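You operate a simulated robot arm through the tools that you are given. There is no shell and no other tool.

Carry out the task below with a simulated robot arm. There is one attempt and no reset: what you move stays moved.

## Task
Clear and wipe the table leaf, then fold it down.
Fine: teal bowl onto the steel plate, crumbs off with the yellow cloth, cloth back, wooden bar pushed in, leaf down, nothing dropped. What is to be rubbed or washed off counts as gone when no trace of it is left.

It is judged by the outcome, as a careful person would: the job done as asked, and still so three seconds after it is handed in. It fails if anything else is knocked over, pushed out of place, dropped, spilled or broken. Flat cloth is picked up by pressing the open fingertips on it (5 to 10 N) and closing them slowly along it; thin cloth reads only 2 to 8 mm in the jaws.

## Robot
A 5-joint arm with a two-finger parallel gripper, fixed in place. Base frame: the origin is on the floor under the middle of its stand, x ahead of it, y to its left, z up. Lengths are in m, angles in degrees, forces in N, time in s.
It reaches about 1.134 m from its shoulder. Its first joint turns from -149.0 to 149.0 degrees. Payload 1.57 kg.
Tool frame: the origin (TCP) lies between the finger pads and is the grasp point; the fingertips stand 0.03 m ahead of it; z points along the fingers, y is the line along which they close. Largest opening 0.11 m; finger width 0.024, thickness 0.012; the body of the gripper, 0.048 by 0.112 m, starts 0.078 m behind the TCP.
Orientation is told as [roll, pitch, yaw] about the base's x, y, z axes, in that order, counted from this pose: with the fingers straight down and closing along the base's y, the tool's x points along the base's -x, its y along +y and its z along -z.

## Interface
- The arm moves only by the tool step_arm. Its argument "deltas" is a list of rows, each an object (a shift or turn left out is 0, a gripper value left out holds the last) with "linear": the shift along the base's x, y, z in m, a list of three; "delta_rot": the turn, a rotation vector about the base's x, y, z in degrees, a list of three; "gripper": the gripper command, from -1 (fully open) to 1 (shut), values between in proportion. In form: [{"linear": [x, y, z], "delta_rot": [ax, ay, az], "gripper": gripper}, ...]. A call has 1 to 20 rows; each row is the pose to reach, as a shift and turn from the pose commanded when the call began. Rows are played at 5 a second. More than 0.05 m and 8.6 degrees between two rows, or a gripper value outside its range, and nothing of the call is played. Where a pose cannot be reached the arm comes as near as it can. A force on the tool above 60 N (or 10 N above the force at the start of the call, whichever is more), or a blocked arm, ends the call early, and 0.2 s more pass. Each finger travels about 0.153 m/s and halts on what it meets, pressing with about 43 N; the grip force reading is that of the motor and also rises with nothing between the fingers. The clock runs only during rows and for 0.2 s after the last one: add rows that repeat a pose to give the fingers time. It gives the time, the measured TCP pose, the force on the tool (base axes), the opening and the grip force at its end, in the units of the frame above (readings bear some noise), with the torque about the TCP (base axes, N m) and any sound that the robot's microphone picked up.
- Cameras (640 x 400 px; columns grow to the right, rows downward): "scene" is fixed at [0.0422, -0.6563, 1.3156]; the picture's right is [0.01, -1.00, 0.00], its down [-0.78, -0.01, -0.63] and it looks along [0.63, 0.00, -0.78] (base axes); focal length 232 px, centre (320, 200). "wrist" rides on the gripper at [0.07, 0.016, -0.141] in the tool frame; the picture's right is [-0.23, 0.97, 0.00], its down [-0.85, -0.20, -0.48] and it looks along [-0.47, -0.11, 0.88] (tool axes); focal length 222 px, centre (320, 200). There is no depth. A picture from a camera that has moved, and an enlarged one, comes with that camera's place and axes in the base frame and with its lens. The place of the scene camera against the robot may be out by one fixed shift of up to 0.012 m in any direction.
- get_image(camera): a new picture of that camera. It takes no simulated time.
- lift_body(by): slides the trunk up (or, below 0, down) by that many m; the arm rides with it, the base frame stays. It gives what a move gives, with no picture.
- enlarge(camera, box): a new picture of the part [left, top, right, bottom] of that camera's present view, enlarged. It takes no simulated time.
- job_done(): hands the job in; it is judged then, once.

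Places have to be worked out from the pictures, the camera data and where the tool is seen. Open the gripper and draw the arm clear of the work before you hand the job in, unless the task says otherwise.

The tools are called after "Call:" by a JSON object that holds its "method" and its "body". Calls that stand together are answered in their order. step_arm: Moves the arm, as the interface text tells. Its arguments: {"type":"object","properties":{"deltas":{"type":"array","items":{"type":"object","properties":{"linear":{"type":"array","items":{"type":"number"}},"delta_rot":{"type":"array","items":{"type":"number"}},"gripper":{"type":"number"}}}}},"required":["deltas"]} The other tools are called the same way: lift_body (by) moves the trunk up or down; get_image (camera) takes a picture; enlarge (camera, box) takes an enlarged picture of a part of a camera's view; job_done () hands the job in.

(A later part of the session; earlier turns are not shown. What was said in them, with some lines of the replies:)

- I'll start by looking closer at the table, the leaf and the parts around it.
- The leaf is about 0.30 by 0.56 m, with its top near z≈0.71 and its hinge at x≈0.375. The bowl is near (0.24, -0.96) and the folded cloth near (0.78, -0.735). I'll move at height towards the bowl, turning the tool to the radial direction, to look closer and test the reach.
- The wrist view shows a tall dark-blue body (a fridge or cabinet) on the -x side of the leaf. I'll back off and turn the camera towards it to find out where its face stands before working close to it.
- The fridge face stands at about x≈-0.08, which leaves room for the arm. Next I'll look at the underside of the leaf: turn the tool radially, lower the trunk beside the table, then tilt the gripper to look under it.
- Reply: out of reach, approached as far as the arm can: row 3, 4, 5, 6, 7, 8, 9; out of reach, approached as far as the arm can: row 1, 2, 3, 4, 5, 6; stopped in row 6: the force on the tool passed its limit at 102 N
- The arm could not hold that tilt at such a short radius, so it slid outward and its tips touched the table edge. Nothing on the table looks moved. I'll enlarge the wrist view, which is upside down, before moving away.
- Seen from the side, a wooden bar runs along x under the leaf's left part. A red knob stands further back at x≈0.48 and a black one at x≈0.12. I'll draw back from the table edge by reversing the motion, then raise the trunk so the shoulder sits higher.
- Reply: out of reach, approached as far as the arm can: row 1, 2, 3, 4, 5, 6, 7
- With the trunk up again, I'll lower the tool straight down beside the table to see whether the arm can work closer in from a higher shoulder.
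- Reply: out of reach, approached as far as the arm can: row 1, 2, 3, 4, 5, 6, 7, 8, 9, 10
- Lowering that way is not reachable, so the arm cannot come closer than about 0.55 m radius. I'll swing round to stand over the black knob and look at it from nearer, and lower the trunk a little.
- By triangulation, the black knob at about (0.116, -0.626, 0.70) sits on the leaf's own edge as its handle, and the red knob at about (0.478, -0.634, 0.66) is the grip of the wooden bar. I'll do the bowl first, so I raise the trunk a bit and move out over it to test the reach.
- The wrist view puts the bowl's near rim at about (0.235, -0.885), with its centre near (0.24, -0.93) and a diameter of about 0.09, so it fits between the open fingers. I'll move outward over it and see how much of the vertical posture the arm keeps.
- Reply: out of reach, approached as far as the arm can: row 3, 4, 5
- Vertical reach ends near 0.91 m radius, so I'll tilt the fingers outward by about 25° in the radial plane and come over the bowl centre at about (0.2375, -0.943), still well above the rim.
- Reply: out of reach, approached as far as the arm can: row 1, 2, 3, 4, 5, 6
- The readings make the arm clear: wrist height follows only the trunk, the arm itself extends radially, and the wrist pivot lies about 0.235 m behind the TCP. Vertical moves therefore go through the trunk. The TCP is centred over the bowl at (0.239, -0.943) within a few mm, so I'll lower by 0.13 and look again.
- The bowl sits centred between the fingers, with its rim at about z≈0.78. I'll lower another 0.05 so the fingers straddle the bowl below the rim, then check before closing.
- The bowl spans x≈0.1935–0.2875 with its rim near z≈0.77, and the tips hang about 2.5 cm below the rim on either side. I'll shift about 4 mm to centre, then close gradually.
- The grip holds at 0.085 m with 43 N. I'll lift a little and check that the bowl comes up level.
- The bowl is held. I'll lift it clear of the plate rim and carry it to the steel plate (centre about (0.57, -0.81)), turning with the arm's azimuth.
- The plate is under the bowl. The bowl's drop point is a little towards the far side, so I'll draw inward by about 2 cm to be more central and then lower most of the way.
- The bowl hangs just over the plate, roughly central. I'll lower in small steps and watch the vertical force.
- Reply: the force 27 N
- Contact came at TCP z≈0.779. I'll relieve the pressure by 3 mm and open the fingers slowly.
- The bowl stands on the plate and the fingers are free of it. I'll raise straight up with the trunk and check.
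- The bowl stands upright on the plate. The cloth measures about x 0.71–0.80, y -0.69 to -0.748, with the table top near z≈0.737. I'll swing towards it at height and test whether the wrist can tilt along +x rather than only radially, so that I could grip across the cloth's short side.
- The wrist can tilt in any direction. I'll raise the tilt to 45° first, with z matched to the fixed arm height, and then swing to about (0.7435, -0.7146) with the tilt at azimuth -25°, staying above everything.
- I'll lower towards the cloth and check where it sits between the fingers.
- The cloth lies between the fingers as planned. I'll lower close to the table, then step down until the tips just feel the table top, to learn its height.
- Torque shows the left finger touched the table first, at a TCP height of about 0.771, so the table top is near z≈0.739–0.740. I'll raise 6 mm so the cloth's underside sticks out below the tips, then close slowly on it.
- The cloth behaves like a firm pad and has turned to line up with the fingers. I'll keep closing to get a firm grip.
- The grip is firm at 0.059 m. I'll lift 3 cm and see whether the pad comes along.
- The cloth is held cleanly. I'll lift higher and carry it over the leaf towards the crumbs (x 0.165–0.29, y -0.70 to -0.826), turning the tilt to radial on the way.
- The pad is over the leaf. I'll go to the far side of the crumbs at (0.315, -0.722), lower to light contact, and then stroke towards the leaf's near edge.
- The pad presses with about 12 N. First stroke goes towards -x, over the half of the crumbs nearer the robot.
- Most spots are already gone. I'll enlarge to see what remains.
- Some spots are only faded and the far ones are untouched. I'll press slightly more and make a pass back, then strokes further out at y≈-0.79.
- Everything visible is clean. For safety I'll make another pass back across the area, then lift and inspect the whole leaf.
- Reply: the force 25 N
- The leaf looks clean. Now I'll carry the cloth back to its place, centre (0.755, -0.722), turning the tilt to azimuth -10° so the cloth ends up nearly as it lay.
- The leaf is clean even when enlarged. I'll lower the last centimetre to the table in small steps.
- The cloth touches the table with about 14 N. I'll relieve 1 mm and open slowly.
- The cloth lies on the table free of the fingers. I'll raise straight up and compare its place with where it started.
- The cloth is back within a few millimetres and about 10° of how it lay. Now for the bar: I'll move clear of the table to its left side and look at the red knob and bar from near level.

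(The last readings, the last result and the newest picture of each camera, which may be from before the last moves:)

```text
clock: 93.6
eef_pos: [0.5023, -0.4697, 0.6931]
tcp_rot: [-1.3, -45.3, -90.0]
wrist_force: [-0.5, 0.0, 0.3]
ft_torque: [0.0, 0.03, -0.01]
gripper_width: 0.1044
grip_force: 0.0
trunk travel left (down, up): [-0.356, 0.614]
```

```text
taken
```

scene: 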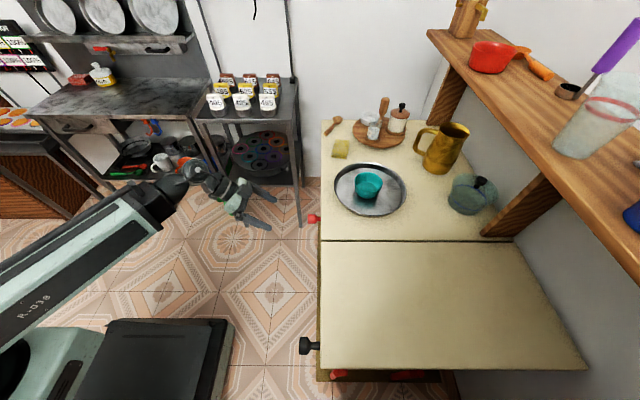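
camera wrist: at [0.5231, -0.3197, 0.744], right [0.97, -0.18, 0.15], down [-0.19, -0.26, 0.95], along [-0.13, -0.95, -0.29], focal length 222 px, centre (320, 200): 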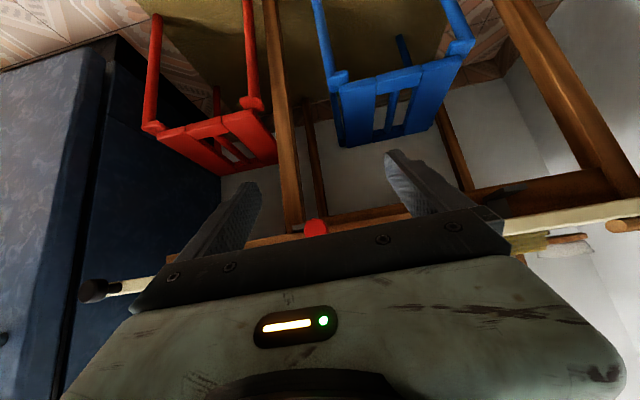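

Call:
{"method": "lift_body", "body": {"by": 0.09}}

Call:
{"method": "get_image", "body": {"camera": "wrist"}}

Call:
{"method": "enlarge", "body": {"camera": "wrist", "box": [160, 100, 420, 260]}}

```text
clock: 94.8
eef_pos: [0.5027, -0.4705, 0.7842]
tcp_rot: [-1.3, -45.1, -90.0]
wrist_force: [-0.6, 0.3, 0.6]
ft_torque: [0.0, -0.03, -0.01]
gripper_width: 0.1044
grip_force: 0.0
trunk travel left (down, up): [-0.446, 0.524]
```

```text
taken
camera wrist: at [0.5231, -0.3197, 0.834], right [0.97, -0.18, 0.15], down [-0.19, -0.26, 0.95], along [-0.13, -0.95, -0.29], focal length 222 px, centre (320, 200)
```

wrist: 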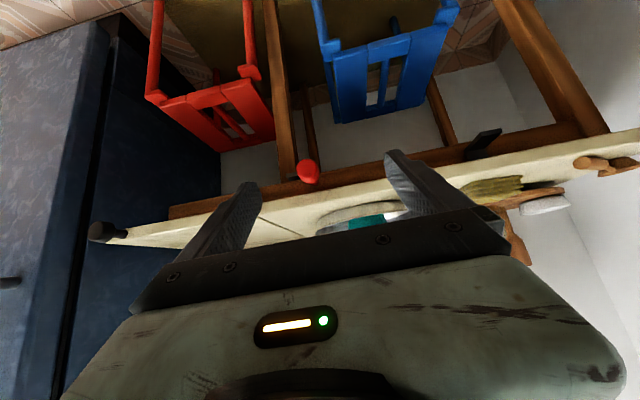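

```text
2.46 times, centred on (290, 180) of wrist
camera zoom: at [0.5231, -0.3197, 0.834], right [0.97, -0.18, 0.15], down [-0.19, -0.26, 0.95], along [-0.13, -0.95, -0.29], focal length 547 px, centre (394, 249)
```

zoom: 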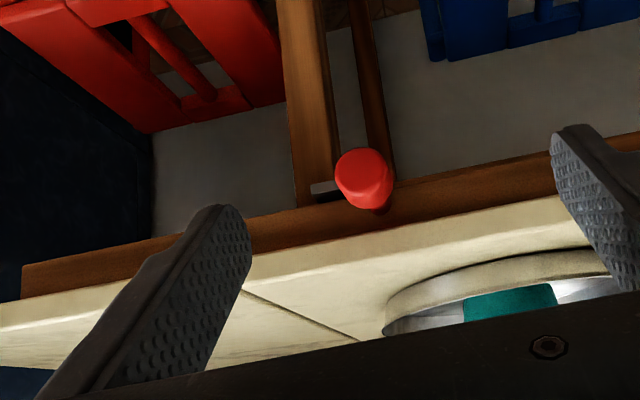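

The red knob's axis is at about x≈0.471, z≈0.697, and it sticks out of the bar to y≈-0.605. The bar ends near x≈0.18 under the leaf and must slide +x. I'll close the gripper, reduce the tilt to 22° and go to the -x side of the knob.

Call:
{"method": "step_arm", "body": {"deltas": [{"linear": [-0.02, 0, -0.0145], "delta_rot": [6, 0, 0], "gripper": -0.5}, {"linear": [-0.04, 0, -0.027], "delta_rot": [12, 0, 0], "gripper": 0}, {"linear": [-0.06, 0, -0.041], "delta_rot": [18, 0, 0], "gripper": 0.5}, {"linear": [-0.083, 0, -0.052], "delta_rot": [23, 0, 0], "gripper": 1}, {"linear": [-0.083, 0, -0.052], "delta_rot": [23, 0, 0], "gripper": 1}, {"linear": [-0.083, 0, -0.052], "delta_rot": [23, 0, 0], "gripper": 1}]}}

Call:
{"method": "get_image", "body": {"camera": "wrist"}}

```text
clock: 96.2
eef_pos: [0.4185, -0.4706, 0.7297]
tcp_rot: [-1.2, -22.1, -90.0]
wrist_force: [-0.3, 0.3, 0.0]
ft_torque: [0.01, 0.0, -0.05]
gripper_width: 0.0001
grip_force: 20.9
out of reach, approached as far as the arm can: row 2
trunk travel left (down, up): [-0.446, 0.524]
```

```text
taken
camera wrist: at [0.4399, -0.3519, 0.8357], right [0.97, -0.22, 0.07], down [-0.19, -0.61, 0.77], along [-0.13, -0.76, -0.64], focal length 222 px, centre (320, 200)
```

wrist: 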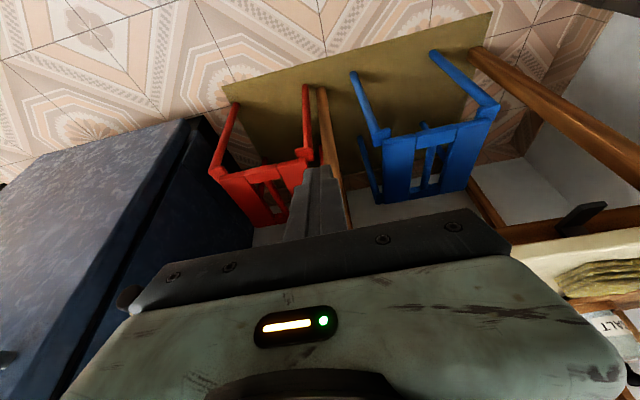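

I'll raise a bit, move to y≈-0.615, and view the knob from above before lowering beside it.

Call:
{"method": "lift_body", "body": {"by": 0.1}}

Call:
{"method": "step_arm", "body": {"deltas": [{"linear": [0, -0.04, 0]}, {"linear": [0, -0.08, 0]}, {"linear": [0, -0.12, 0]}, {"linear": [0, -0.145, 0]}, {"linear": [0, -0.145, 0]}]}}

Call:
{"method": "get_image", "body": {"camera": "wrist"}}

Call:
{"method": "enlarge", "body": {"camera": "scene", "box": [270, 180, 390, 270]}}

```text
clock: 97.5
eef_pos: [0.4191, -0.4705, 0.8304]
tcp_rot: [-1.3, -22.3, -90.0]
wrist_force: [-0.2, 0.5, -0.6]
ft_torque: [-0.02, 0.02, 0.0]
gripper_width: 0.0
grip_force: 21.7
trunk travel left (down, up): [-0.546, 0.424]
```

```text
clock: 98.8
eef_pos: [0.4196, -0.6171, 0.8305]
tcp_rot: [-1.2, -22.2, -90.0]
wrist_force: [-1.0, 0.2, 0.4]
ft_torque: [-0.02, 0.0, -0.01]
gripper_width: 0.0001
grip_force: 21.6
trunk travel left (down, up): [-0.546, 0.424]
```

```text
taken
camera wrist: at [0.4404, -0.498, 0.9357], right [0.97, -0.22, 0.07], down [-0.19, -0.61, 0.77], along [-0.13, -0.76, -0.63], focal length 222 px, centre (320, 200)
```

wrist: 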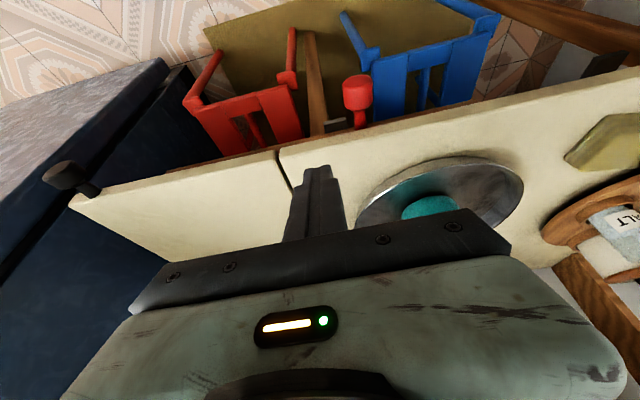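

```text
4.44 times, centred on (330, 225) of scene
camera zoom: at [0.0422, -0.6563, 1.3156], right [0.01, -1.0, 0.0], down [-0.78, -0.01, -0.63], along [0.63, 0.0, -0.78], focal length 1031 px, centre (276, 89)
```

zoom: 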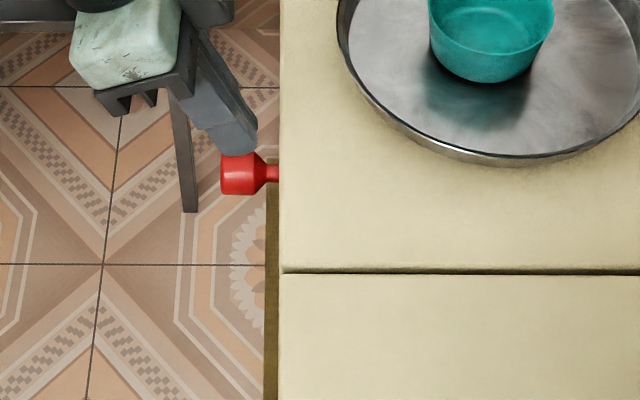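

The knob head is centred at (0.471, -0.62, 0.694) with radius about 17 mm, and the closed fingers stand 2 cm to its -x side. I'll lower beside it.

Call:
{"method": "lift_body", "body": {"by": -0.127}}

Call:
{"method": "get_image", "body": {"camera": "wrist"}}

Call:
{"method": "enlarge", "body": {"camera": "scene", "box": [270, 180, 390, 270]}}

```text
clock: 100.3
eef_pos: [0.4203, -0.616, 0.7032]
tcp_rot: [-1.3, -22.2, -90.0]
wrist_force: [0.0, 0.3, 0.8]
ft_torque: [0.0, 0.0, 0.0]
gripper_width: 0.0002
grip_force: 21.4
trunk travel left (down, up): [-0.419, 0.551]
```

```text
taken
camera wrist: at [0.4406, -0.4977, 0.8087], right [0.97, -0.22, 0.07], down [-0.19, -0.61, 0.77], along [-0.13, -0.76, -0.63], focal length 222 px, centre (320, 200)
```

wrist: 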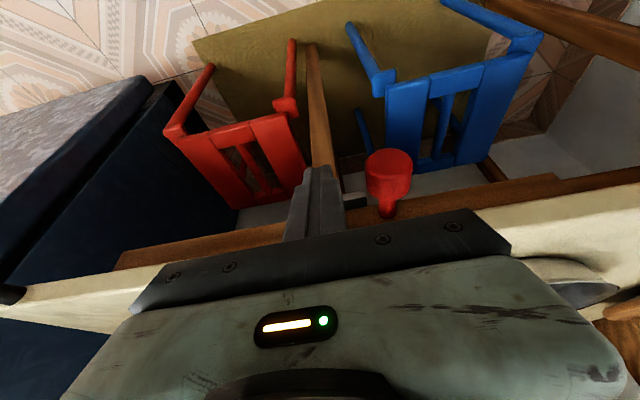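

```text
4.44 times, centred on (330, 225) of scene
camera zoom: at [0.0422, -0.6563, 1.3156], right [0.01, -1.0, 0.0], down [-0.78, -0.01, -0.63], along [0.63, 0.0, -0.78], focal length 1031 px, centre (276, 89)
```

zoom: 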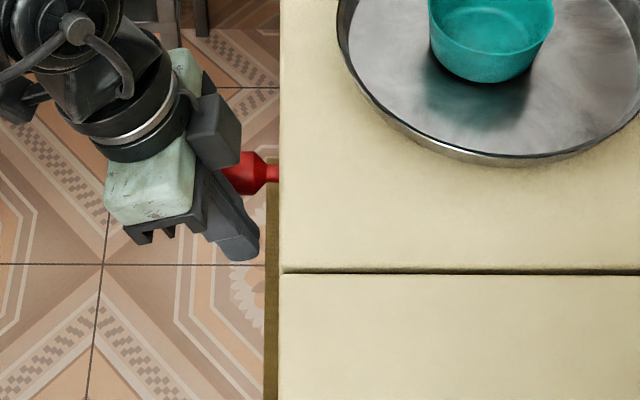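

The fingers stand beside the knob at its level. I'll push along +x slowly and watch the force.

Call:
{"method": "step_arm", "body": {"deltas": [{"linear": [0.012, 0, 0]}, {"linear": [0.022, 0, 0]}, {"linear": [0.03, 0, 0]}, {"linear": [0.038, 0, 0]}, {"linear": [0.046, 0, 0]}, {"linear": [0.054, 0, 0]}, {"linear": [0.062, 0, 0]}, {"linear": [0.07, 0, 0]}]}}

Call:
{"method": "get_image", "body": {"camera": "wrist"}}

Call:
{"method": "enlarge", "body": {"camera": "scene", "box": [270, 180, 390, 270]}}

```text
clock: 102.1
eef_pos: [0.4906, -0.6173, 0.7042]
tcp_rot: [-1.2, -22.2, -90.0]
wrist_force: [-3.3, -0.4, 1.5]
ft_torque: [0.02, 0.02, 0.06]
gripper_width: 0.0
grip_force: 21.6
trunk travel left (down, up): [-0.419, 0.551]
```

```text
taken
camera wrist: at [0.5106, -0.4978, 0.8088], right [0.97, -0.22, 0.07], down [-0.19, -0.61, 0.77], along [-0.13, -0.76, -0.63], focal length 222 px, centre (320, 200)
```

wrist: 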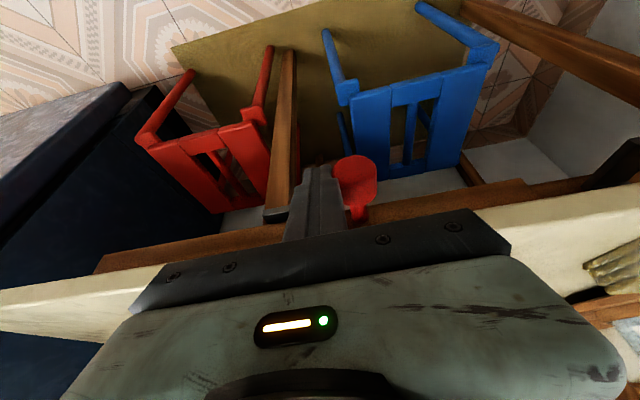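

```text
4.44 times, centred on (330, 225) of scene
camera zoom: at [0.0422, -0.6563, 1.3156], right [0.01, -1.0, 0.0], down [-0.78, -0.01, -0.63], along [0.63, 0.0, -0.78], focal length 1031 px, centre (276, 89)
```

zoom: 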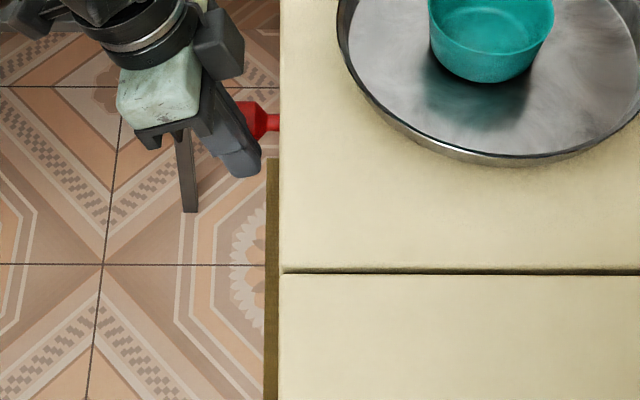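

The bar slides with about 3 N and moves with the knob. I'll keep pushing.

Call:
{"method": "step_arm", "body": {"deltas": [{"linear": [0.01, 0, 0]}, {"linear": [0.02, 0, 0]}, {"linear": [0.03, 0, 0]}, {"linear": [0.04, 0, 0]}, {"linear": [0.05, 0, 0]}, {"linear": [0.06, 0, 0]}, {"linear": [0.07, 0, 0]}, {"linear": [0.08, 0, 0]}, {"linear": [0.09, 0, 0]}, {"linear": [0.1, 0, 0]}]}}

Call:
{"method": "get_image", "body": {"camera": "wrist"}}

Call:
{"method": "get_image", "body": {"camera": "scene"}}

```text
clock: 104.3
eef_pos: [0.5897, -0.6182, 0.7035]
tcp_rot: [-1.3, -22.2, -90.0]
wrist_force: [-1.9, -1.6, 0.0]
ft_torque: [-0.03, 0.02, -0.03]
gripper_width: 0.0001
grip_force: 21.8
trunk travel left (down, up): [-0.419, 0.551]
```

```text
taken
camera wrist: at [0.6107, -0.4978, 0.8087], right [0.97, -0.22, 0.07], down [-0.19, -0.61, 0.77], along [-0.13, -0.76, -0.64], focal length 222 px, centre (320, 200)
```

wrist: 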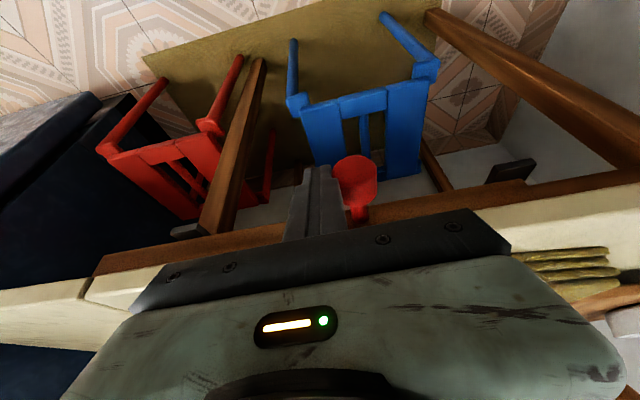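

```text
taken
```

scene: 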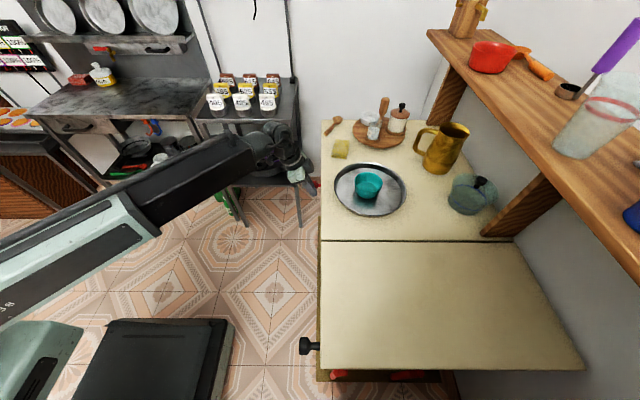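

The bar end is near the seam and the leaf stays up on its own hinge. I'll keep pushing gently towards the bar's stop.

Call:
{"method": "step_arm", "body": {"deltas": [{"linear": [0.01, 0, 0]}, {"linear": [0.02, 0, 0]}, {"linear": [0.03, 0, 0]}, {"linear": [0.038, 0, 0]}, {"linear": [0.046, 0, 0]}, {"linear": [0.052, 0, 0]}, {"linear": [0.058, 0, 0]}, {"linear": [0.064, 0, 0]}]}}

Call:
{"method": "get_image", "body": {"camera": "wrist"}}

Call:
{"method": "get_image", "body": {"camera": "scene"}}

```text
clock: 106.2
eef_pos: [0.6444, -0.6173, 0.7042]
tcp_rot: [-2.3, -21.8, -90.1]
wrist_force: [-12.3, 2.2, 0.7]
ft_torque: [0.0, 0.12, 0.11]
gripper_width: 0.0003
grip_force: 21.4
trunk travel left (down, up): [-0.419, 0.551]
stopped in row 8: the force on the tool passed its limit at 62 N (the readings are from after the stop); the commanded pose is now the measured one
```

```text
taken
camera wrist: at [0.6681, -0.4985, 0.8095], right [0.97, -0.23, 0.05], down [-0.18, -0.61, 0.77], along [-0.15, -0.76, -0.64], focal length 222 px, centre (320, 200)
```

wrist: 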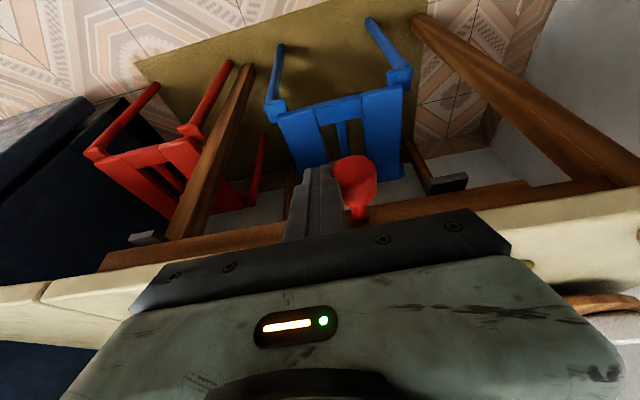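

```text
taken
```

scene: 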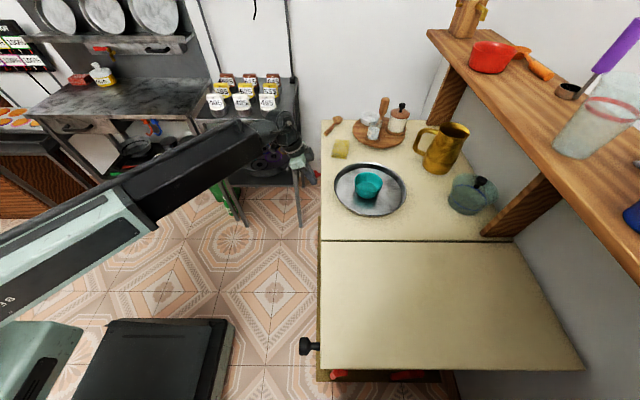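

The knob reached its end stop at x≈0.67 and the bar end now lies at x≈0.385, behind the seam. The leaf still stays up on its own hinge friction. I'll back off the knob, draw clear and check.

Call:
{"method": "step_arm", "body": {"deltas": [{"linear": [-0.015, 0, 0]}, {"linear": [-0.03, 0.01, 0]}, {"linear": [-0.05, 0.04, 0]}, {"linear": [-0.07, 0.07, 0]}, {"linear": [-0.09, 0.1, 0]}, {"linear": [-0.09, 0.1, 0]}]}}

Call:
{"method": "lift_body", "body": {"by": 0.15}}

Call:
{"method": "get_image", "body": {"camera": "wrist"}}

Call:
{"method": "get_image", "body": {"camera": "scene"}}

```text
clock: 107.6
eef_pos: [0.5572, -0.517, 0.7043]
tcp_rot: [-2.2, -21.9, -90.1]
wrist_force: [0.8, 0.6, -0.5]
ft_torque: [0.02, 0.0, -0.04]
gripper_width: 0.0001
grip_force: 21.3
trunk travel left (down, up): [-0.419, 0.551]
```

```text
clock: 109.3
eef_pos: [0.5564, -0.5159, 0.8535]
tcp_rot: [-2.2, -21.9, -90.1]
wrist_force: [-0.5, -0.5, -0.5]
ft_torque: [0.01, -0.03, -0.01]
gripper_width: 0.0
grip_force: 21.9
trunk travel left (down, up): [-0.569, 0.401]
```

```text
taken
camera wrist: at [0.5793, -0.3981, 0.9586], right [0.97, -0.23, 0.05], down [-0.18, -0.61, 0.77], along [-0.14, -0.76, -0.64], focal length 222 px, centre (320, 200)
```

wrist: 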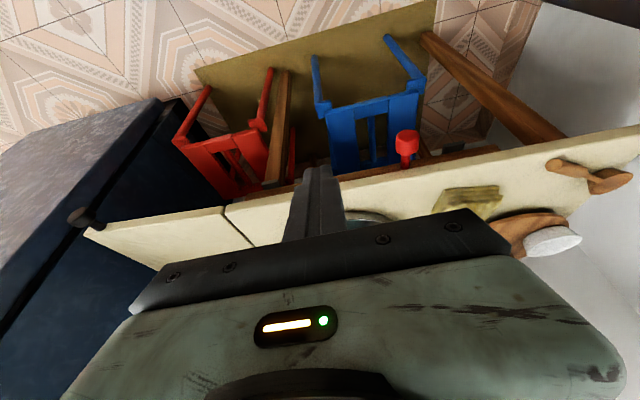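

```text
taken
```

scene: 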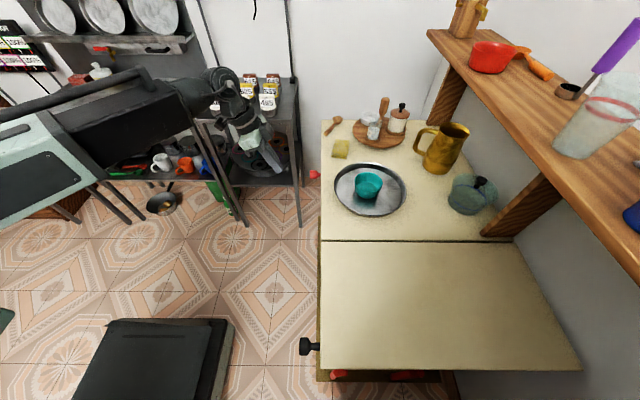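

The bar is in, the red knob sits at the far end, and the leaf is still up. Next I'll bring the closed fingers over the leaf, turning the tilt to +x so the tips will lead as I push the leaf down and in.

Call:
{"method": "step_arm", "body": {"deltas": [{"linear": [-0.032, -0.016, 0], "delta_rot": [0, 0, 7.5]}, {"linear": [-0.065, -0.032, 0], "delta_rot": [0, 0, 15]}, {"linear": [-0.097, -0.048, 0], "delta_rot": [0, 0, 22.5]}, {"linear": [-0.13, -0.065, 0], "delta_rot": [0, 0, 30]}, {"linear": [-0.162, -0.081, 0], "delta_rot": [0, 0, 37.5]}, {"linear": [-0.195, -0.097, 0], "delta_rot": [0, 0, 45]}, {"linear": [-0.227, -0.113, 0], "delta_rot": [0, 0, 52.5]}, {"linear": [-0.26, -0.13, 0], "delta_rot": [0, 0, 60]}, {"linear": [-0.292, -0.146, 0], "delta_rot": [0, 0, 67.5]}, {"linear": [-0.325, -0.162, 0], "delta_rot": [0, 0, 75]}, {"linear": [-0.357, -0.178, 0], "delta_rot": [0, 0, 82.5]}, {"linear": [-0.389, -0.194, 0], "delta_rot": [0, 0, 90]}, {"linear": [-0.389, -0.194, 0], "delta_rot": [0, 0, 90]}]}}

Call:
{"method": "step_arm", "body": {"deltas": [{"linear": [0, 0, 0.007], "delta_rot": [1, -4, 0]}, {"linear": [0, 0, 0.0144], "delta_rot": [2, -8, 0]}, {"linear": [0, 0, 0.0144], "delta_rot": [2, -8, 0]}]}}

Call:
{"method": "get_image", "body": {"camera": "wrist"}}

Call:
{"method": "get_image", "body": {"camera": "scene"}}

```text
clock: 112.1
eef_pos: [0.1655, -0.7128, 0.8537]
tcp_rot: [-2.2, -21.9, 0.1]
wrist_force: [-0.2, -0.2, 0.3]
ft_torque: [0.03, -0.02, -0.01]
gripper_width: 0.0
grip_force: 20.9
trunk travel left (down, up): [-0.569, 0.401]
```

```text
clock: 112.9
eef_pos: [0.1663, -0.7109, 0.8676]
tcp_rot: [0.1, -29.9, -1.1]
wrist_force: [0.4, 0.0, 0.7]
ft_torque: [0.02, 0.01, 0.0]
gripper_width: 0.0001
grip_force: 21.7
trunk travel left (down, up): [-0.569, 0.401]
```

```text
taken
camera wrist: at [0.0369, -0.6911, 0.9563], right [0.21, 0.97, 0.12], down [0.5, -0.21, 0.84], along [0.84, -0.12, -0.53], focal length 222 px, centre (320, 200)
```

wrist: 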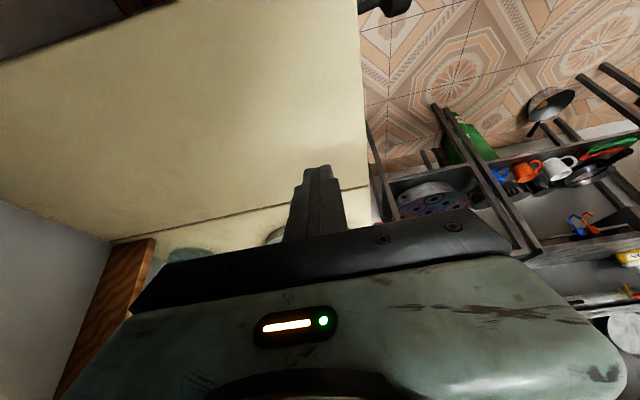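

```text
taken
```

scene: 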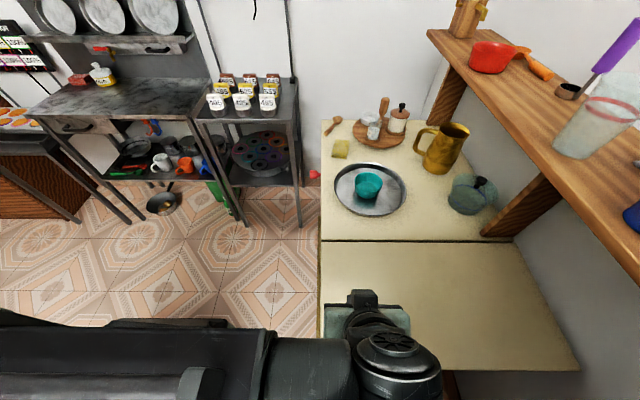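

The tips are over the leaf, about 0.2 m from the hinge. I'll lower towards the leaf and then press it down, watching the force.

Call:
{"method": "lift_body", "body": {"by": -0.09}}

Call:
{"method": "lift_body", "body": {"by": -0.012}}

```text
clock: 114.2
eef_pos: [0.1657, -0.7106, 0.7773]
tcp_rot: [0.1, -30.0, -1.1]
wrist_force: [0.0, -0.8, -0.8]
ft_torque: [0.01, -0.02, 0.01]
gripper_width: 0.0
grip_force: 21.1
trunk travel left (down, up): [-0.479, 0.491]
```

```text
clock: 114.8
eef_pos: [0.1665, -0.7115, 0.7665]
tcp_rot: [0.1, -29.9, -1.2]
wrist_force: [0.8, -0.6, -0.2]
ft_torque: [0.03, 0.03, -0.05]
gripper_width: 0.0
grip_force: 21.5
trunk travel left (down, up): [-0.467, 0.503]
```

Call:
{"method": "lift_body", "body": {"by": -0.01}}

Call:
{"method": "get_image", "body": {"camera": "scene"}}

Call:
{"method": "get_image", "body": {"camera": "wrist"}}

```text
clock: 115.4
eef_pos: [0.1654, -0.7117, 0.7554]
tcp_rot: [0.0, -29.9, -1.0]
wrist_force: [0.7, 0.2, -0.7]
ft_torque: [0.02, -0.02, 0.01]
gripper_width: 0.0
grip_force: 21.5
trunk travel left (down, up): [-0.457, 0.513]
```

```text
taken
```

scene: 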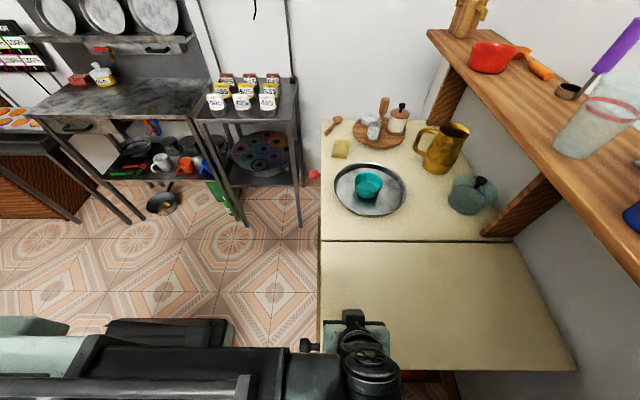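

```text
taken
camera wrist: at [0.0371, -0.6911, 0.8443], right [0.21, 0.97, 0.12], down [0.5, -0.21, 0.84], along [0.84, -0.12, -0.53], focal length 222 px, centre (320, 200)
```

wrist: 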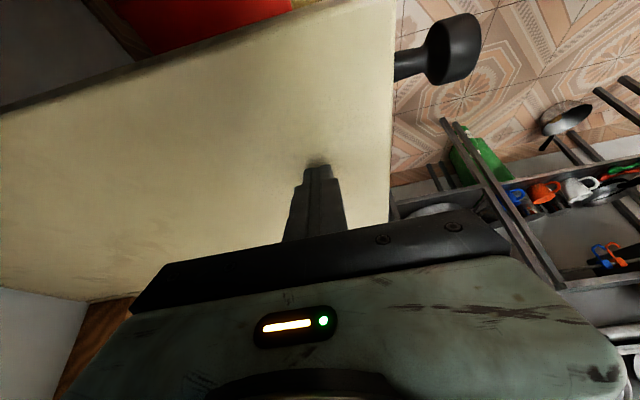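

The tips are just above the leaf, which sags only very slowly on its stiff hinge. I'll press it down in small trunk steps.

Call:
{"method": "lift_body", "body": {"by": -0.015}}

Call:
{"method": "lift_body", "body": {"by": -0.02}}

```text
clock: 116.0
eef_pos: [0.1669, -0.7106, 0.7411]
tcp_rot: [0.0, -29.9, -1.1]
wrist_force: [-0.3, 0.0, 0.5]
ft_torque: [0.01, -0.01, 0.02]
gripper_width: 0.0001
grip_force: 21.3
trunk travel left (down, up): [-0.442, 0.528]
```

```text
clock: 116.7
eef_pos: [0.1665, -0.7118, 0.7203]
tcp_rot: [0.0, -29.8, -1.1]
wrist_force: [0.8, 0.1, 0.3]
ft_torque: [0.02, 0.0, 0.0]
gripper_width: 0.0
grip_force: 21.3
trunk travel left (down, up): [-0.422, 0.548]
```

Call:
{"method": "get_image", "body": {"camera": "wrist"}}

Call:
{"method": "get_image", "body": {"camera": "scene"}}

```text
taken
camera wrist: at [0.0371, -0.6911, 0.8093], right [0.21, 0.97, 0.12], down [0.5, -0.21, 0.84], along [0.84, -0.12, -0.53], focal length 222 px, centre (320, 200)
```

wrist: 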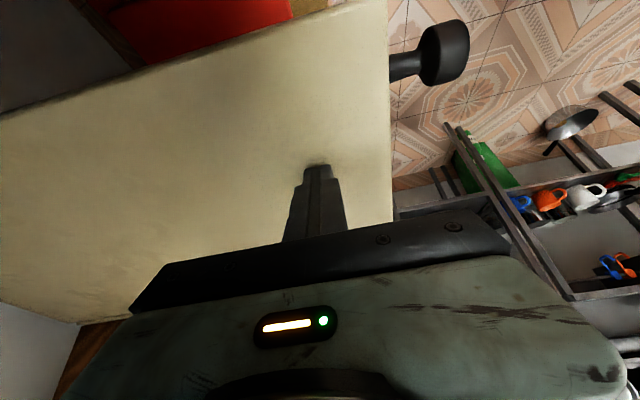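

```text
taken
```

scene: 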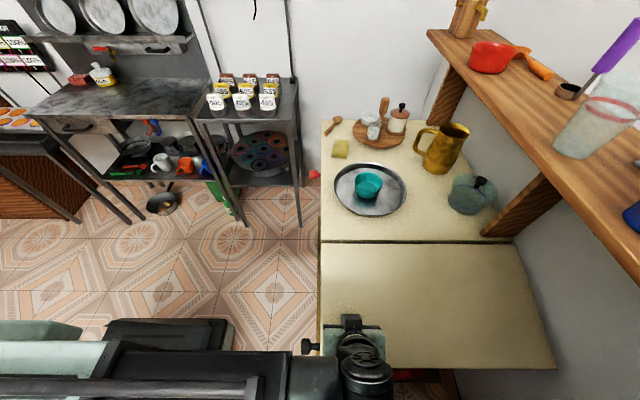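

The leaf follows the tips with hardly any force. I'll carry on along the arc: down, then gradually towards +x.

Call:
{"method": "lift_body", "body": {"by": -0.03}}

Call:
{"method": "lift_body", "body": {"by": -0.03}}

Call:
{"method": "get_image", "body": {"camera": "wrist"}}

Call:
{"method": "get_image", "body": {"camera": "scene"}}

```text
clock: 117.4
eef_pos: [0.1663, -0.7107, 0.6911]
tcp_rot: [0.1, -29.9, -1.0]
wrist_force: [0.0, 0.0, -0.6]
ft_torque: [-0.02, -0.03, 0.02]
gripper_width: 0.0
grip_force: 21.2
trunk travel left (down, up): [-0.392, 0.578]
```

```text
clock: 118.2
eef_pos: [0.1666, -0.71, 0.6605]
tcp_rot: [0.2, -29.8, -1.1]
wrist_force: [-0.3, 0.7, 0.4]
ft_torque: [0.01, 0.02, 0.01]
gripper_width: 0.0
grip_force: 21.2
trunk travel left (down, up): [-0.362, 0.608]
```

```text
taken
camera wrist: at [0.0371, -0.691, 0.7492], right [0.21, 0.97, 0.12], down [0.5, -0.21, 0.84], along [0.84, -0.12, -0.53], focal length 222 px, centre (320, 200)
```

wrist: 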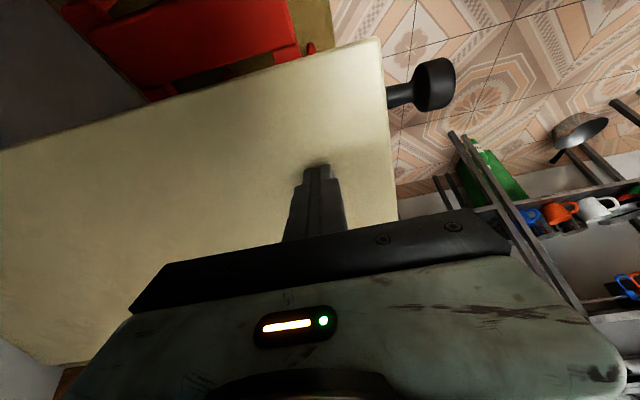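

```text
taken
```

scene: 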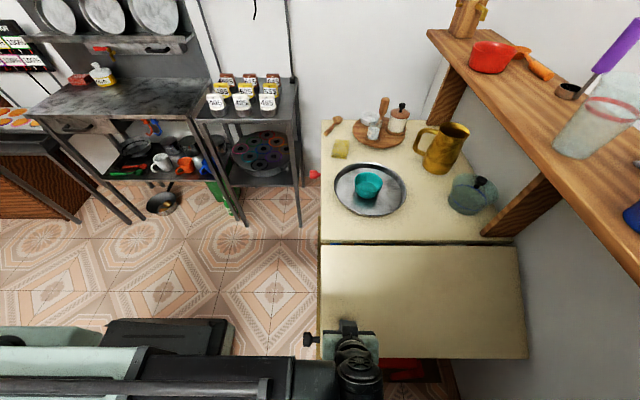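

Call:
{"method": "lift_body", "body": {"by": -0.035}}

Call:
{"method": "step_arm", "body": {"deltas": [{"linear": [0.01, 0, 0]}, {"linear": [0.02, 0, 0]}, {"linear": [0.03, 0, 0]}]}}

Call:
{"method": "lift_body", "body": {"by": -0.03}}

Call:
{"method": "get_image", "body": {"camera": "wrist"}}

Call:
{"method": "get_image", "body": {"camera": "scene"}}

```text
clock: 119.0
eef_pos: [0.1653, -0.7108, 0.6254]
tcp_rot: [0.1, -30.0, -1.1]
wrist_force: [0.3, 0.5, 0.2]
ft_torque: [0.02, 0.01, -0.03]
gripper_width: 0.0
grip_force: 21.3
trunk travel left (down, up): [-0.327, 0.643]
```

```text
clock: 119.8
eef_pos: [0.1964, -0.7109, 0.6261]
tcp_rot: [0.1, -29.9, -1.2]
wrist_force: [-0.9, -0.7, 0.0]
ft_torque: [-0.01, -0.03, 0.02]
gripper_width: 0.0
grip_force: 20.8
trunk travel left (down, up): [-0.327, 0.643]
```

```text
clock: 120.5
eef_pos: [0.1956, -0.7094, 0.5945]
tcp_rot: [0.1, -29.8, -1.1]
wrist_force: [0.1, 0.0, -0.5]
ft_torque: [-0.02, 0.0, 0.02]
gripper_width: 0.0
grip_force: 21.3
trunk travel left (down, up): [-0.297, 0.673]
```

```text
taken
camera wrist: at [0.067, -0.6911, 0.6842], right [0.21, 0.97, 0.12], down [0.5, -0.21, 0.84], along [0.84, -0.12, -0.53], focal length 222 px, centre (320, 200)
```

wrist: 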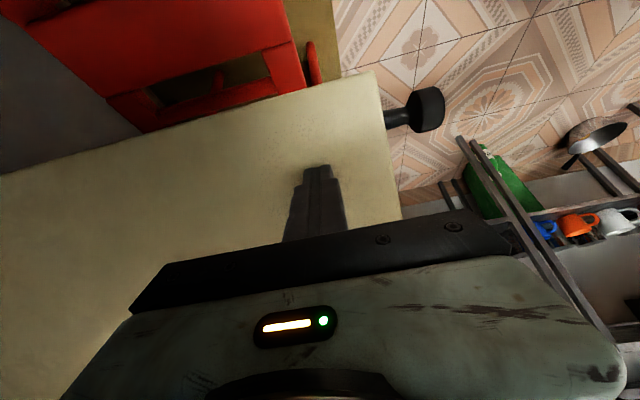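

```text
taken
```

scene: 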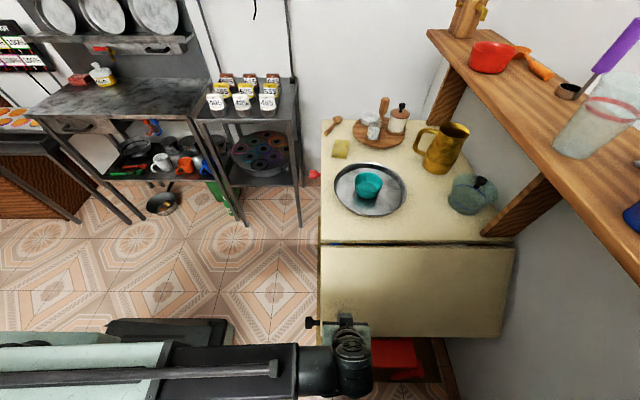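

Leaf at about 50°. I'll continue along the arc, more towards +x now.

Call:
{"method": "step_arm", "body": {"deltas": [{"linear": [0.01, 0, 0]}, {"linear": [0.02, 0, 0]}, {"linear": [0.03, 0, 0]}]}}

Call:
{"method": "lift_body", "body": {"by": -0.025}}

Call:
{"method": "step_arm", "body": {"deltas": [{"linear": [0.01, 0, 0]}, {"linear": [0.02, 0, 0]}, {"linear": [0.03, 0, 0]}, {"linear": [0.04, 0, 0]}]}}

Call:
{"method": "get_image", "body": {"camera": "wrist"}}

Call:
{"method": "get_image", "body": {"camera": "scene"}}

```text
clock: 121.3
eef_pos: [0.2282, -0.7115, 0.595]
tcp_rot: [0.1, -29.9, -1.0]
wrist_force: [-2.8, 0.1, 0.4]
ft_torque: [0.03, 0.01, 0.06]
gripper_width: 0.0
grip_force: 21.4
trunk travel left (down, up): [-0.297, 0.673]
```

```text
clock: 122.0
eef_pos: [0.2265, -0.711, 0.5698]
tcp_rot: [0.1, -29.8, -1.0]
wrist_force: [-1.2, -1.1, 0.2]
ft_torque: [0.0, -0.01, 0.01]
gripper_width: 0.0
grip_force: 21.5
trunk travel left (down, up): [-0.272, 0.698]
```

```text
clock: 123.0
eef_pos: [0.2667, -0.7104, 0.5716]
tcp_rot: [0.1, -29.9, -1.1]
wrist_force: [-5.3, 0.3, -1.1]
ft_torque: [-0.02, 0.12, 0.02]
gripper_width: 0.0002
grip_force: 21.5
trunk travel left (down, up): [-0.272, 0.698]
```

```text
taken
camera wrist: at [0.1374, -0.6913, 0.6594], right [0.21, 0.97, 0.12], down [0.5, -0.21, 0.84], along [0.84, -0.12, -0.53], focal length 222 px, centre (320, 200)
```

wrist: 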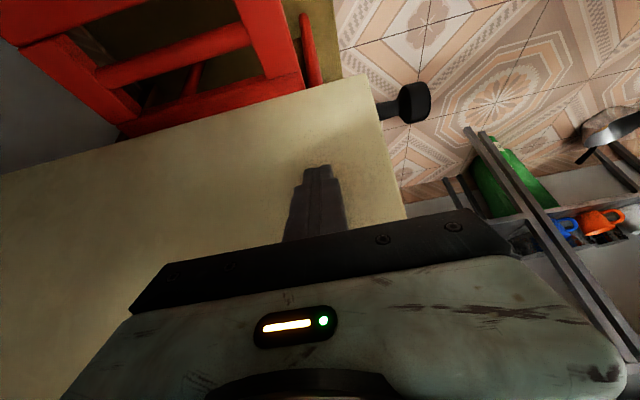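

```text
taken
```

scene: 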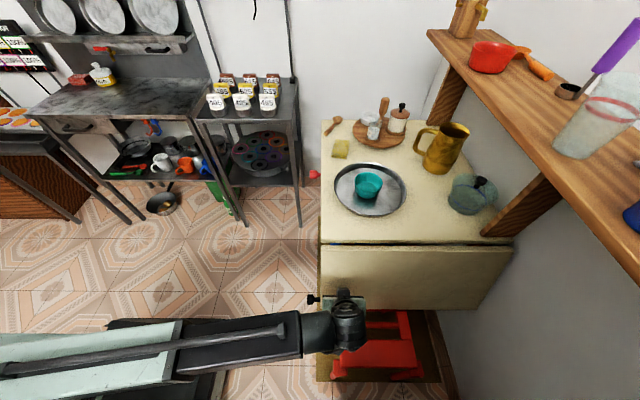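

About 72° now with only a few newtons. I'll lower slightly for leverage and push the last part along +x.

Call:
{"method": "lift_body", "body": {"by": -0.03}}

Call:
{"method": "step_arm", "body": {"deltas": [{"linear": [0.008, 0, 0]}, {"linear": [0.016, 0, 0]}, {"linear": [0.024, 0, 0]}, {"linear": [0.032, 0, 0]}, {"linear": [0.038, 0, 0]}, {"linear": [0.038, 0, 0]}]}}

Call:
{"method": "get_image", "body": {"camera": "wrist"}}

Call:
{"method": "get_image", "body": {"camera": "scene"}}

```text
clock: 123.8
eef_pos: [0.2666, -0.7107, 0.5401]
tcp_rot: [0.1, -30.0, -1.2]
wrist_force: [-1.5, 0.3, 0.1]
ft_torque: [0.0, -0.02, -0.02]
gripper_width: 0.0
grip_force: 22.0
trunk travel left (down, up): [-0.242, 0.728]
```

```text
clock: 125.2
eef_pos: [0.3034, -0.7104, 0.5405]
tcp_rot: [0.1, -30.0, -1.1]
wrist_force: [-7.1, -0.8, -2.6]
ft_torque: [-0.04, 0.16, 0.01]
gripper_width: 0.0
grip_force: 21.0
trunk travel left (down, up): [-0.242, 0.728]
```

```text
taken
camera wrist: at [0.1749, -0.6916, 0.6293], right [0.21, 0.97, 0.12], down [0.5, -0.21, 0.84], along [0.84, -0.12, -0.53], focal length 222 px, centre (320, 200)
```

wrist: 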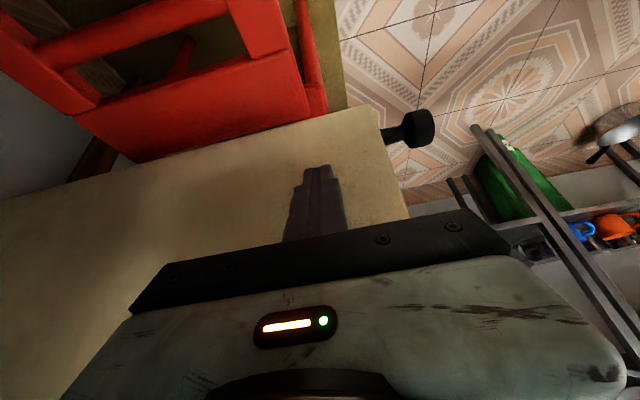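

```text
taken
```

scene: 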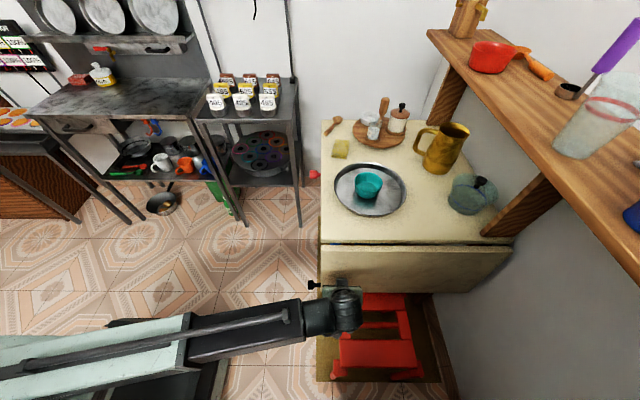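

Call:
{"method": "step_arm", "body": {"deltas": [{"linear": [0.006, 0, 0]}, {"linear": [0.012, 0, 0]}, {"linear": [0.018, 0, 0]}, {"linear": [0.024, 0, 0]}, {"linear": [0.028, 0, 0]}, {"linear": [0.028, 0, 0]}]}}

Call:
{"method": "get_image", "body": {"camera": "wrist"}}

Call:
{"method": "get_image", "body": {"camera": "scene"}}

```text
clock: 126.3
eef_pos: [0.32, -0.712, 0.5388]
tcp_rot: [0.3, -29.0, -1.2]
wrist_force: [-10.2, 0.7, 4.5]
ft_torque: [0.07, 0.08, 0.04]
gripper_width: 0.0
grip_force: 21.0
trunk travel left (down, up): [-0.242, 0.728]
stopped in row 5: the force on the tool passed its limit at 66 N (the readings are from after the stop); the commanded pose is now the measured one
```

```text
taken
camera wrist: at [0.1931, -0.6916, 0.6299], right [0.22, 0.97, 0.11], down [0.51, -0.21, 0.83], along [0.83, -0.13, -0.54], focal length 222 px, centre (320, 200)
```

wrist: 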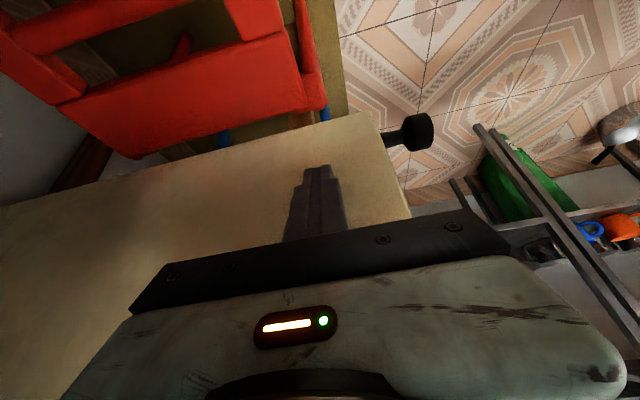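

```text
taken
```

scene: 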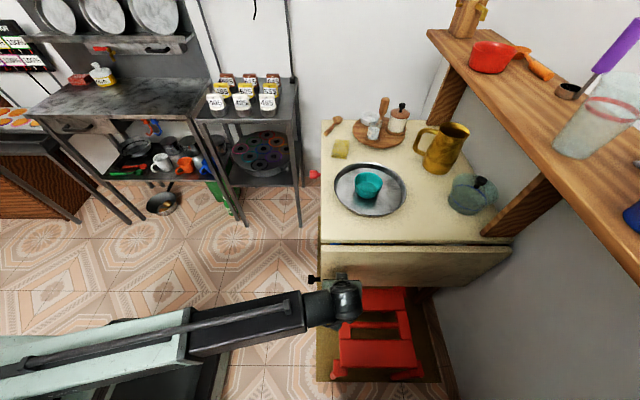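

The leaf reached its vertical stop, with the contact face at x≈0.346. I'll back away in -x, then raise the trunk, and check that it stays.

Call:
{"method": "step_arm", "body": {"deltas": [{"linear": [-0.02, 0, 0]}, {"linear": [-0.04, 0, 0]}, {"linear": [-0.06, 0, 0]}, {"linear": [-0.08, 0, 0]}, {"linear": [-0.08, 0, 0]}]}}

Call:
{"method": "lift_body", "body": {"by": 0.4}}

Call:
{"method": "get_image", "body": {"camera": "wrist"}}

Call:
{"method": "get_image", "body": {"camera": "scene"}}

```text
clock: 127.5
eef_pos: [0.2421, -0.7112, 0.5404]
tcp_rot: [0.2, -29.1, -1.3]
wrist_force: [-0.4, 0.5, -0.5]
ft_torque: [0.01, -0.02, 0.03]
gripper_width: 0.0
grip_force: 22.0
trunk travel left (down, up): [-0.242, 0.728]
```

```text
clock: 131.3
eef_pos: [0.2416, -0.7115, 0.9397]
tcp_rot: [0.2, -29.0, -1.3]
wrist_force: [0.1, -0.6, -0.5]
ft_torque: [0.02, -0.04, 0.03]
gripper_width: 0.0001
grip_force: 21.5
trunk travel left (down, up): [-0.642, 0.328]
```

```text
taken
camera wrist: at [0.1146, -0.6915, 1.0295], right [0.22, 0.97, 0.11], down [0.51, -0.21, 0.83], along [0.83, -0.12, -0.54], focal length 222 px, centre (320, 200)
```

wrist: 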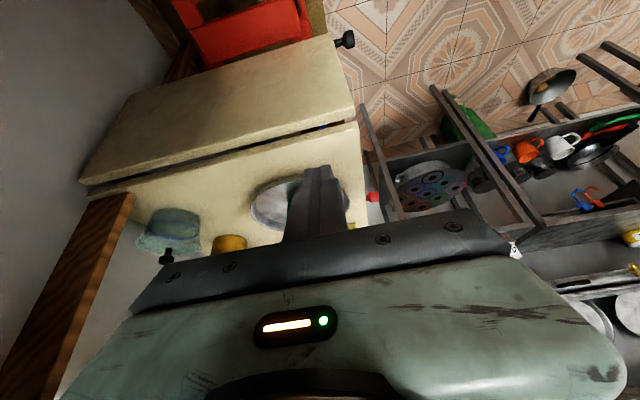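

```text
taken
```

scene: 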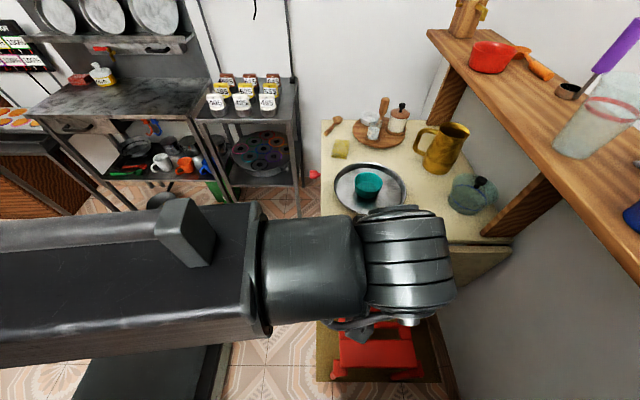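

The leaf hangs down. I'll draw the arm clear of the table, open the gripper, and inspect everything.

Call:
{"method": "step_arm", "body": {"deltas": [{"linear": [0.03, 0.03, 0]}, {"linear": [0.06, 0.06, 0]}, {"linear": [0.09, 0.09, 0]}, {"linear": [0.12, 0.12, 0]}, {"linear": [0.15, 0.15, 0]}, {"linear": [0.18, 0.18, 0]}, {"linear": [0.21, 0.21, 0]}, {"linear": [0.24, 0.24, 0], "gripper": 0.5}, {"linear": [0.27, 0.27, 0], "gripper": 0}, {"linear": [0.3, 0.3, 0], "gripper": -0.5}, {"linear": [0.31, 0.31, 0], "gripper": -1}, {"linear": [0.31, 0.31, 0], "gripper": -1}]}}

Call:
{"method": "get_image", "body": {"camera": "scene"}}

Call:
{"method": "enlarge", "body": {"camera": "scene", "box": [290, 220, 530, 400]}}

Call:
{"method": "enlarge", "body": {"camera": "scene", "box": [300, 100, 520, 250]}}

```text
clock: 133.9
eef_pos: [0.554, -0.4003, 0.9395]
tcp_rot: [0.2, -29.1, -1.3]
wrist_force: [-0.1, 0.1, -0.2]
ft_torque: [-0.01, 0.02, 0.01]
gripper_width: 0.1098
grip_force: 0.2
trunk travel left (down, up): [-0.642, 0.328]
```

```text
taken
```

scene: 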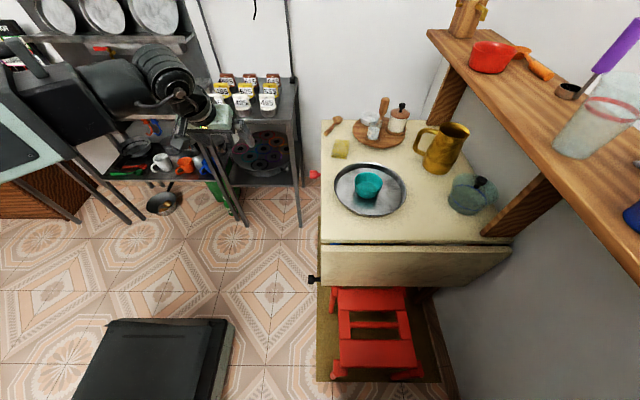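

```text
2.22 times, centred on (410, 310) of scene
camera zoom: at [0.0422, -0.6563, 1.3156], right [0.01, -1.0, 0.0], down [-0.78, -0.01, -0.63], along [0.63, 0.0, -0.78], focal length 516 px, centre (120, -44)
```

zoom: 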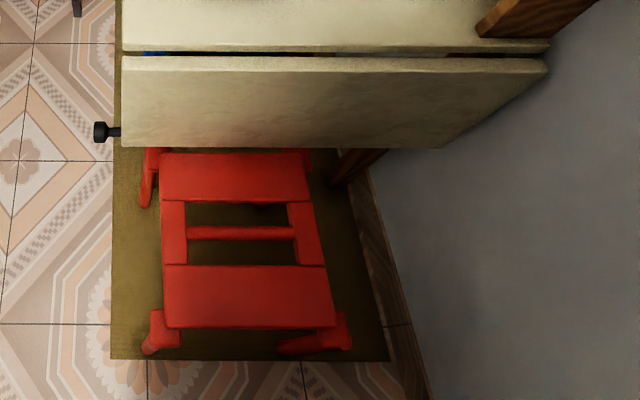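

```text
2.67 times, centred on (410, 175) of scene
camera zoom: at [0.0422, -0.6563, 1.3156], right [0.01, -1.0, 0.0], down [-0.78, -0.01, -0.63], along [0.63, 0.0, -0.78], focal length 619 px, centre (80, 267)
```

zoom: 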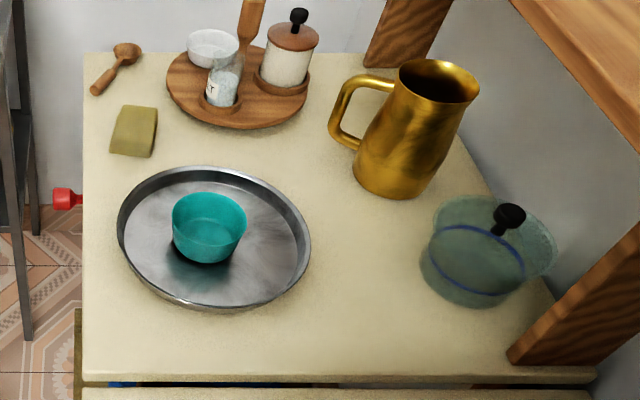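

The leaf hangs vertically, the bar knob is in, the bowl is on the plate and the cloth is back. I'll take one last closer look at the leaf face and the side from the wrist camera before handing in.

Call:
{"method": "enlarge", "body": {"camera": "scene", "box": [310, 235, 430, 300]}}

Call:
{"method": "get_image", "body": {"camera": "wrist"}}

```text
5.33 times, centred on (370, 268) of scene
camera zoom: at [0.0422, -0.6563, 1.3156], right [0.01, -1.0, 0.0], down [-0.78, -0.01, -0.63], along [0.63, 0.0, -0.78], focal length 1238 px, centre (53, -160)
```

zoom: 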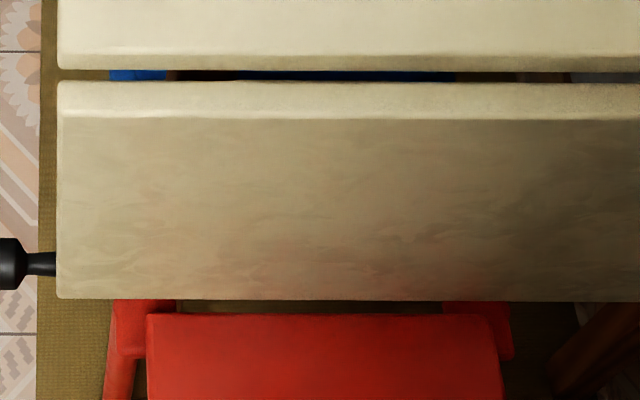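

```text
taken
camera wrist: at [0.426, -0.3809, 1.0295], right [0.22, 0.97, 0.11], down [0.51, -0.21, 0.83], along [0.83, -0.12, -0.54], focal length 222 px, centre (320, 200)
```

wrist: 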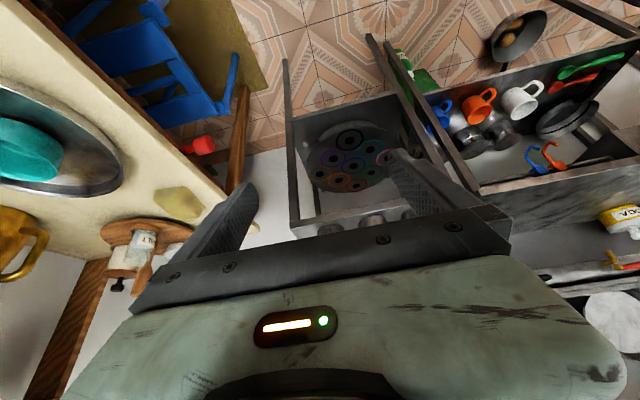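

Everything is in order: the bowl is on the plate, the leaf is clean and folded down, the cloth is back and the bar is in. The gripper is open and the arm is clear of the work, so I'm handing in.

Call:
{"method": "job_done", "body": {}}

```text
The job is handed in.
```

The job is done and handed in; no verdict came back.

- **Bowl:** it stands upright on the steel plate, roughly central.
- **Crumbs:** wiped off with the yellow cloth. Enlarged pictures of the leaf show no trace left.
- **Cloth:** back in its place within a few millimetres, but turned about 10° from how it first lay.
- **Wooden bar:** pushed in to its end stop, so its end now sits behind the seam.
- **Leaf:** lowered gradually with the fingers to its vertical stop, where it stayed after I let go.

Early on, while I was testing the arm's reach, the fingertips bumped the table edge and the force peaked at about 102 N. Pictures taken afterwards showed nothing had moved.

Nothing was dropped or knocked over. The gripper is open and the arm is clear of the table.
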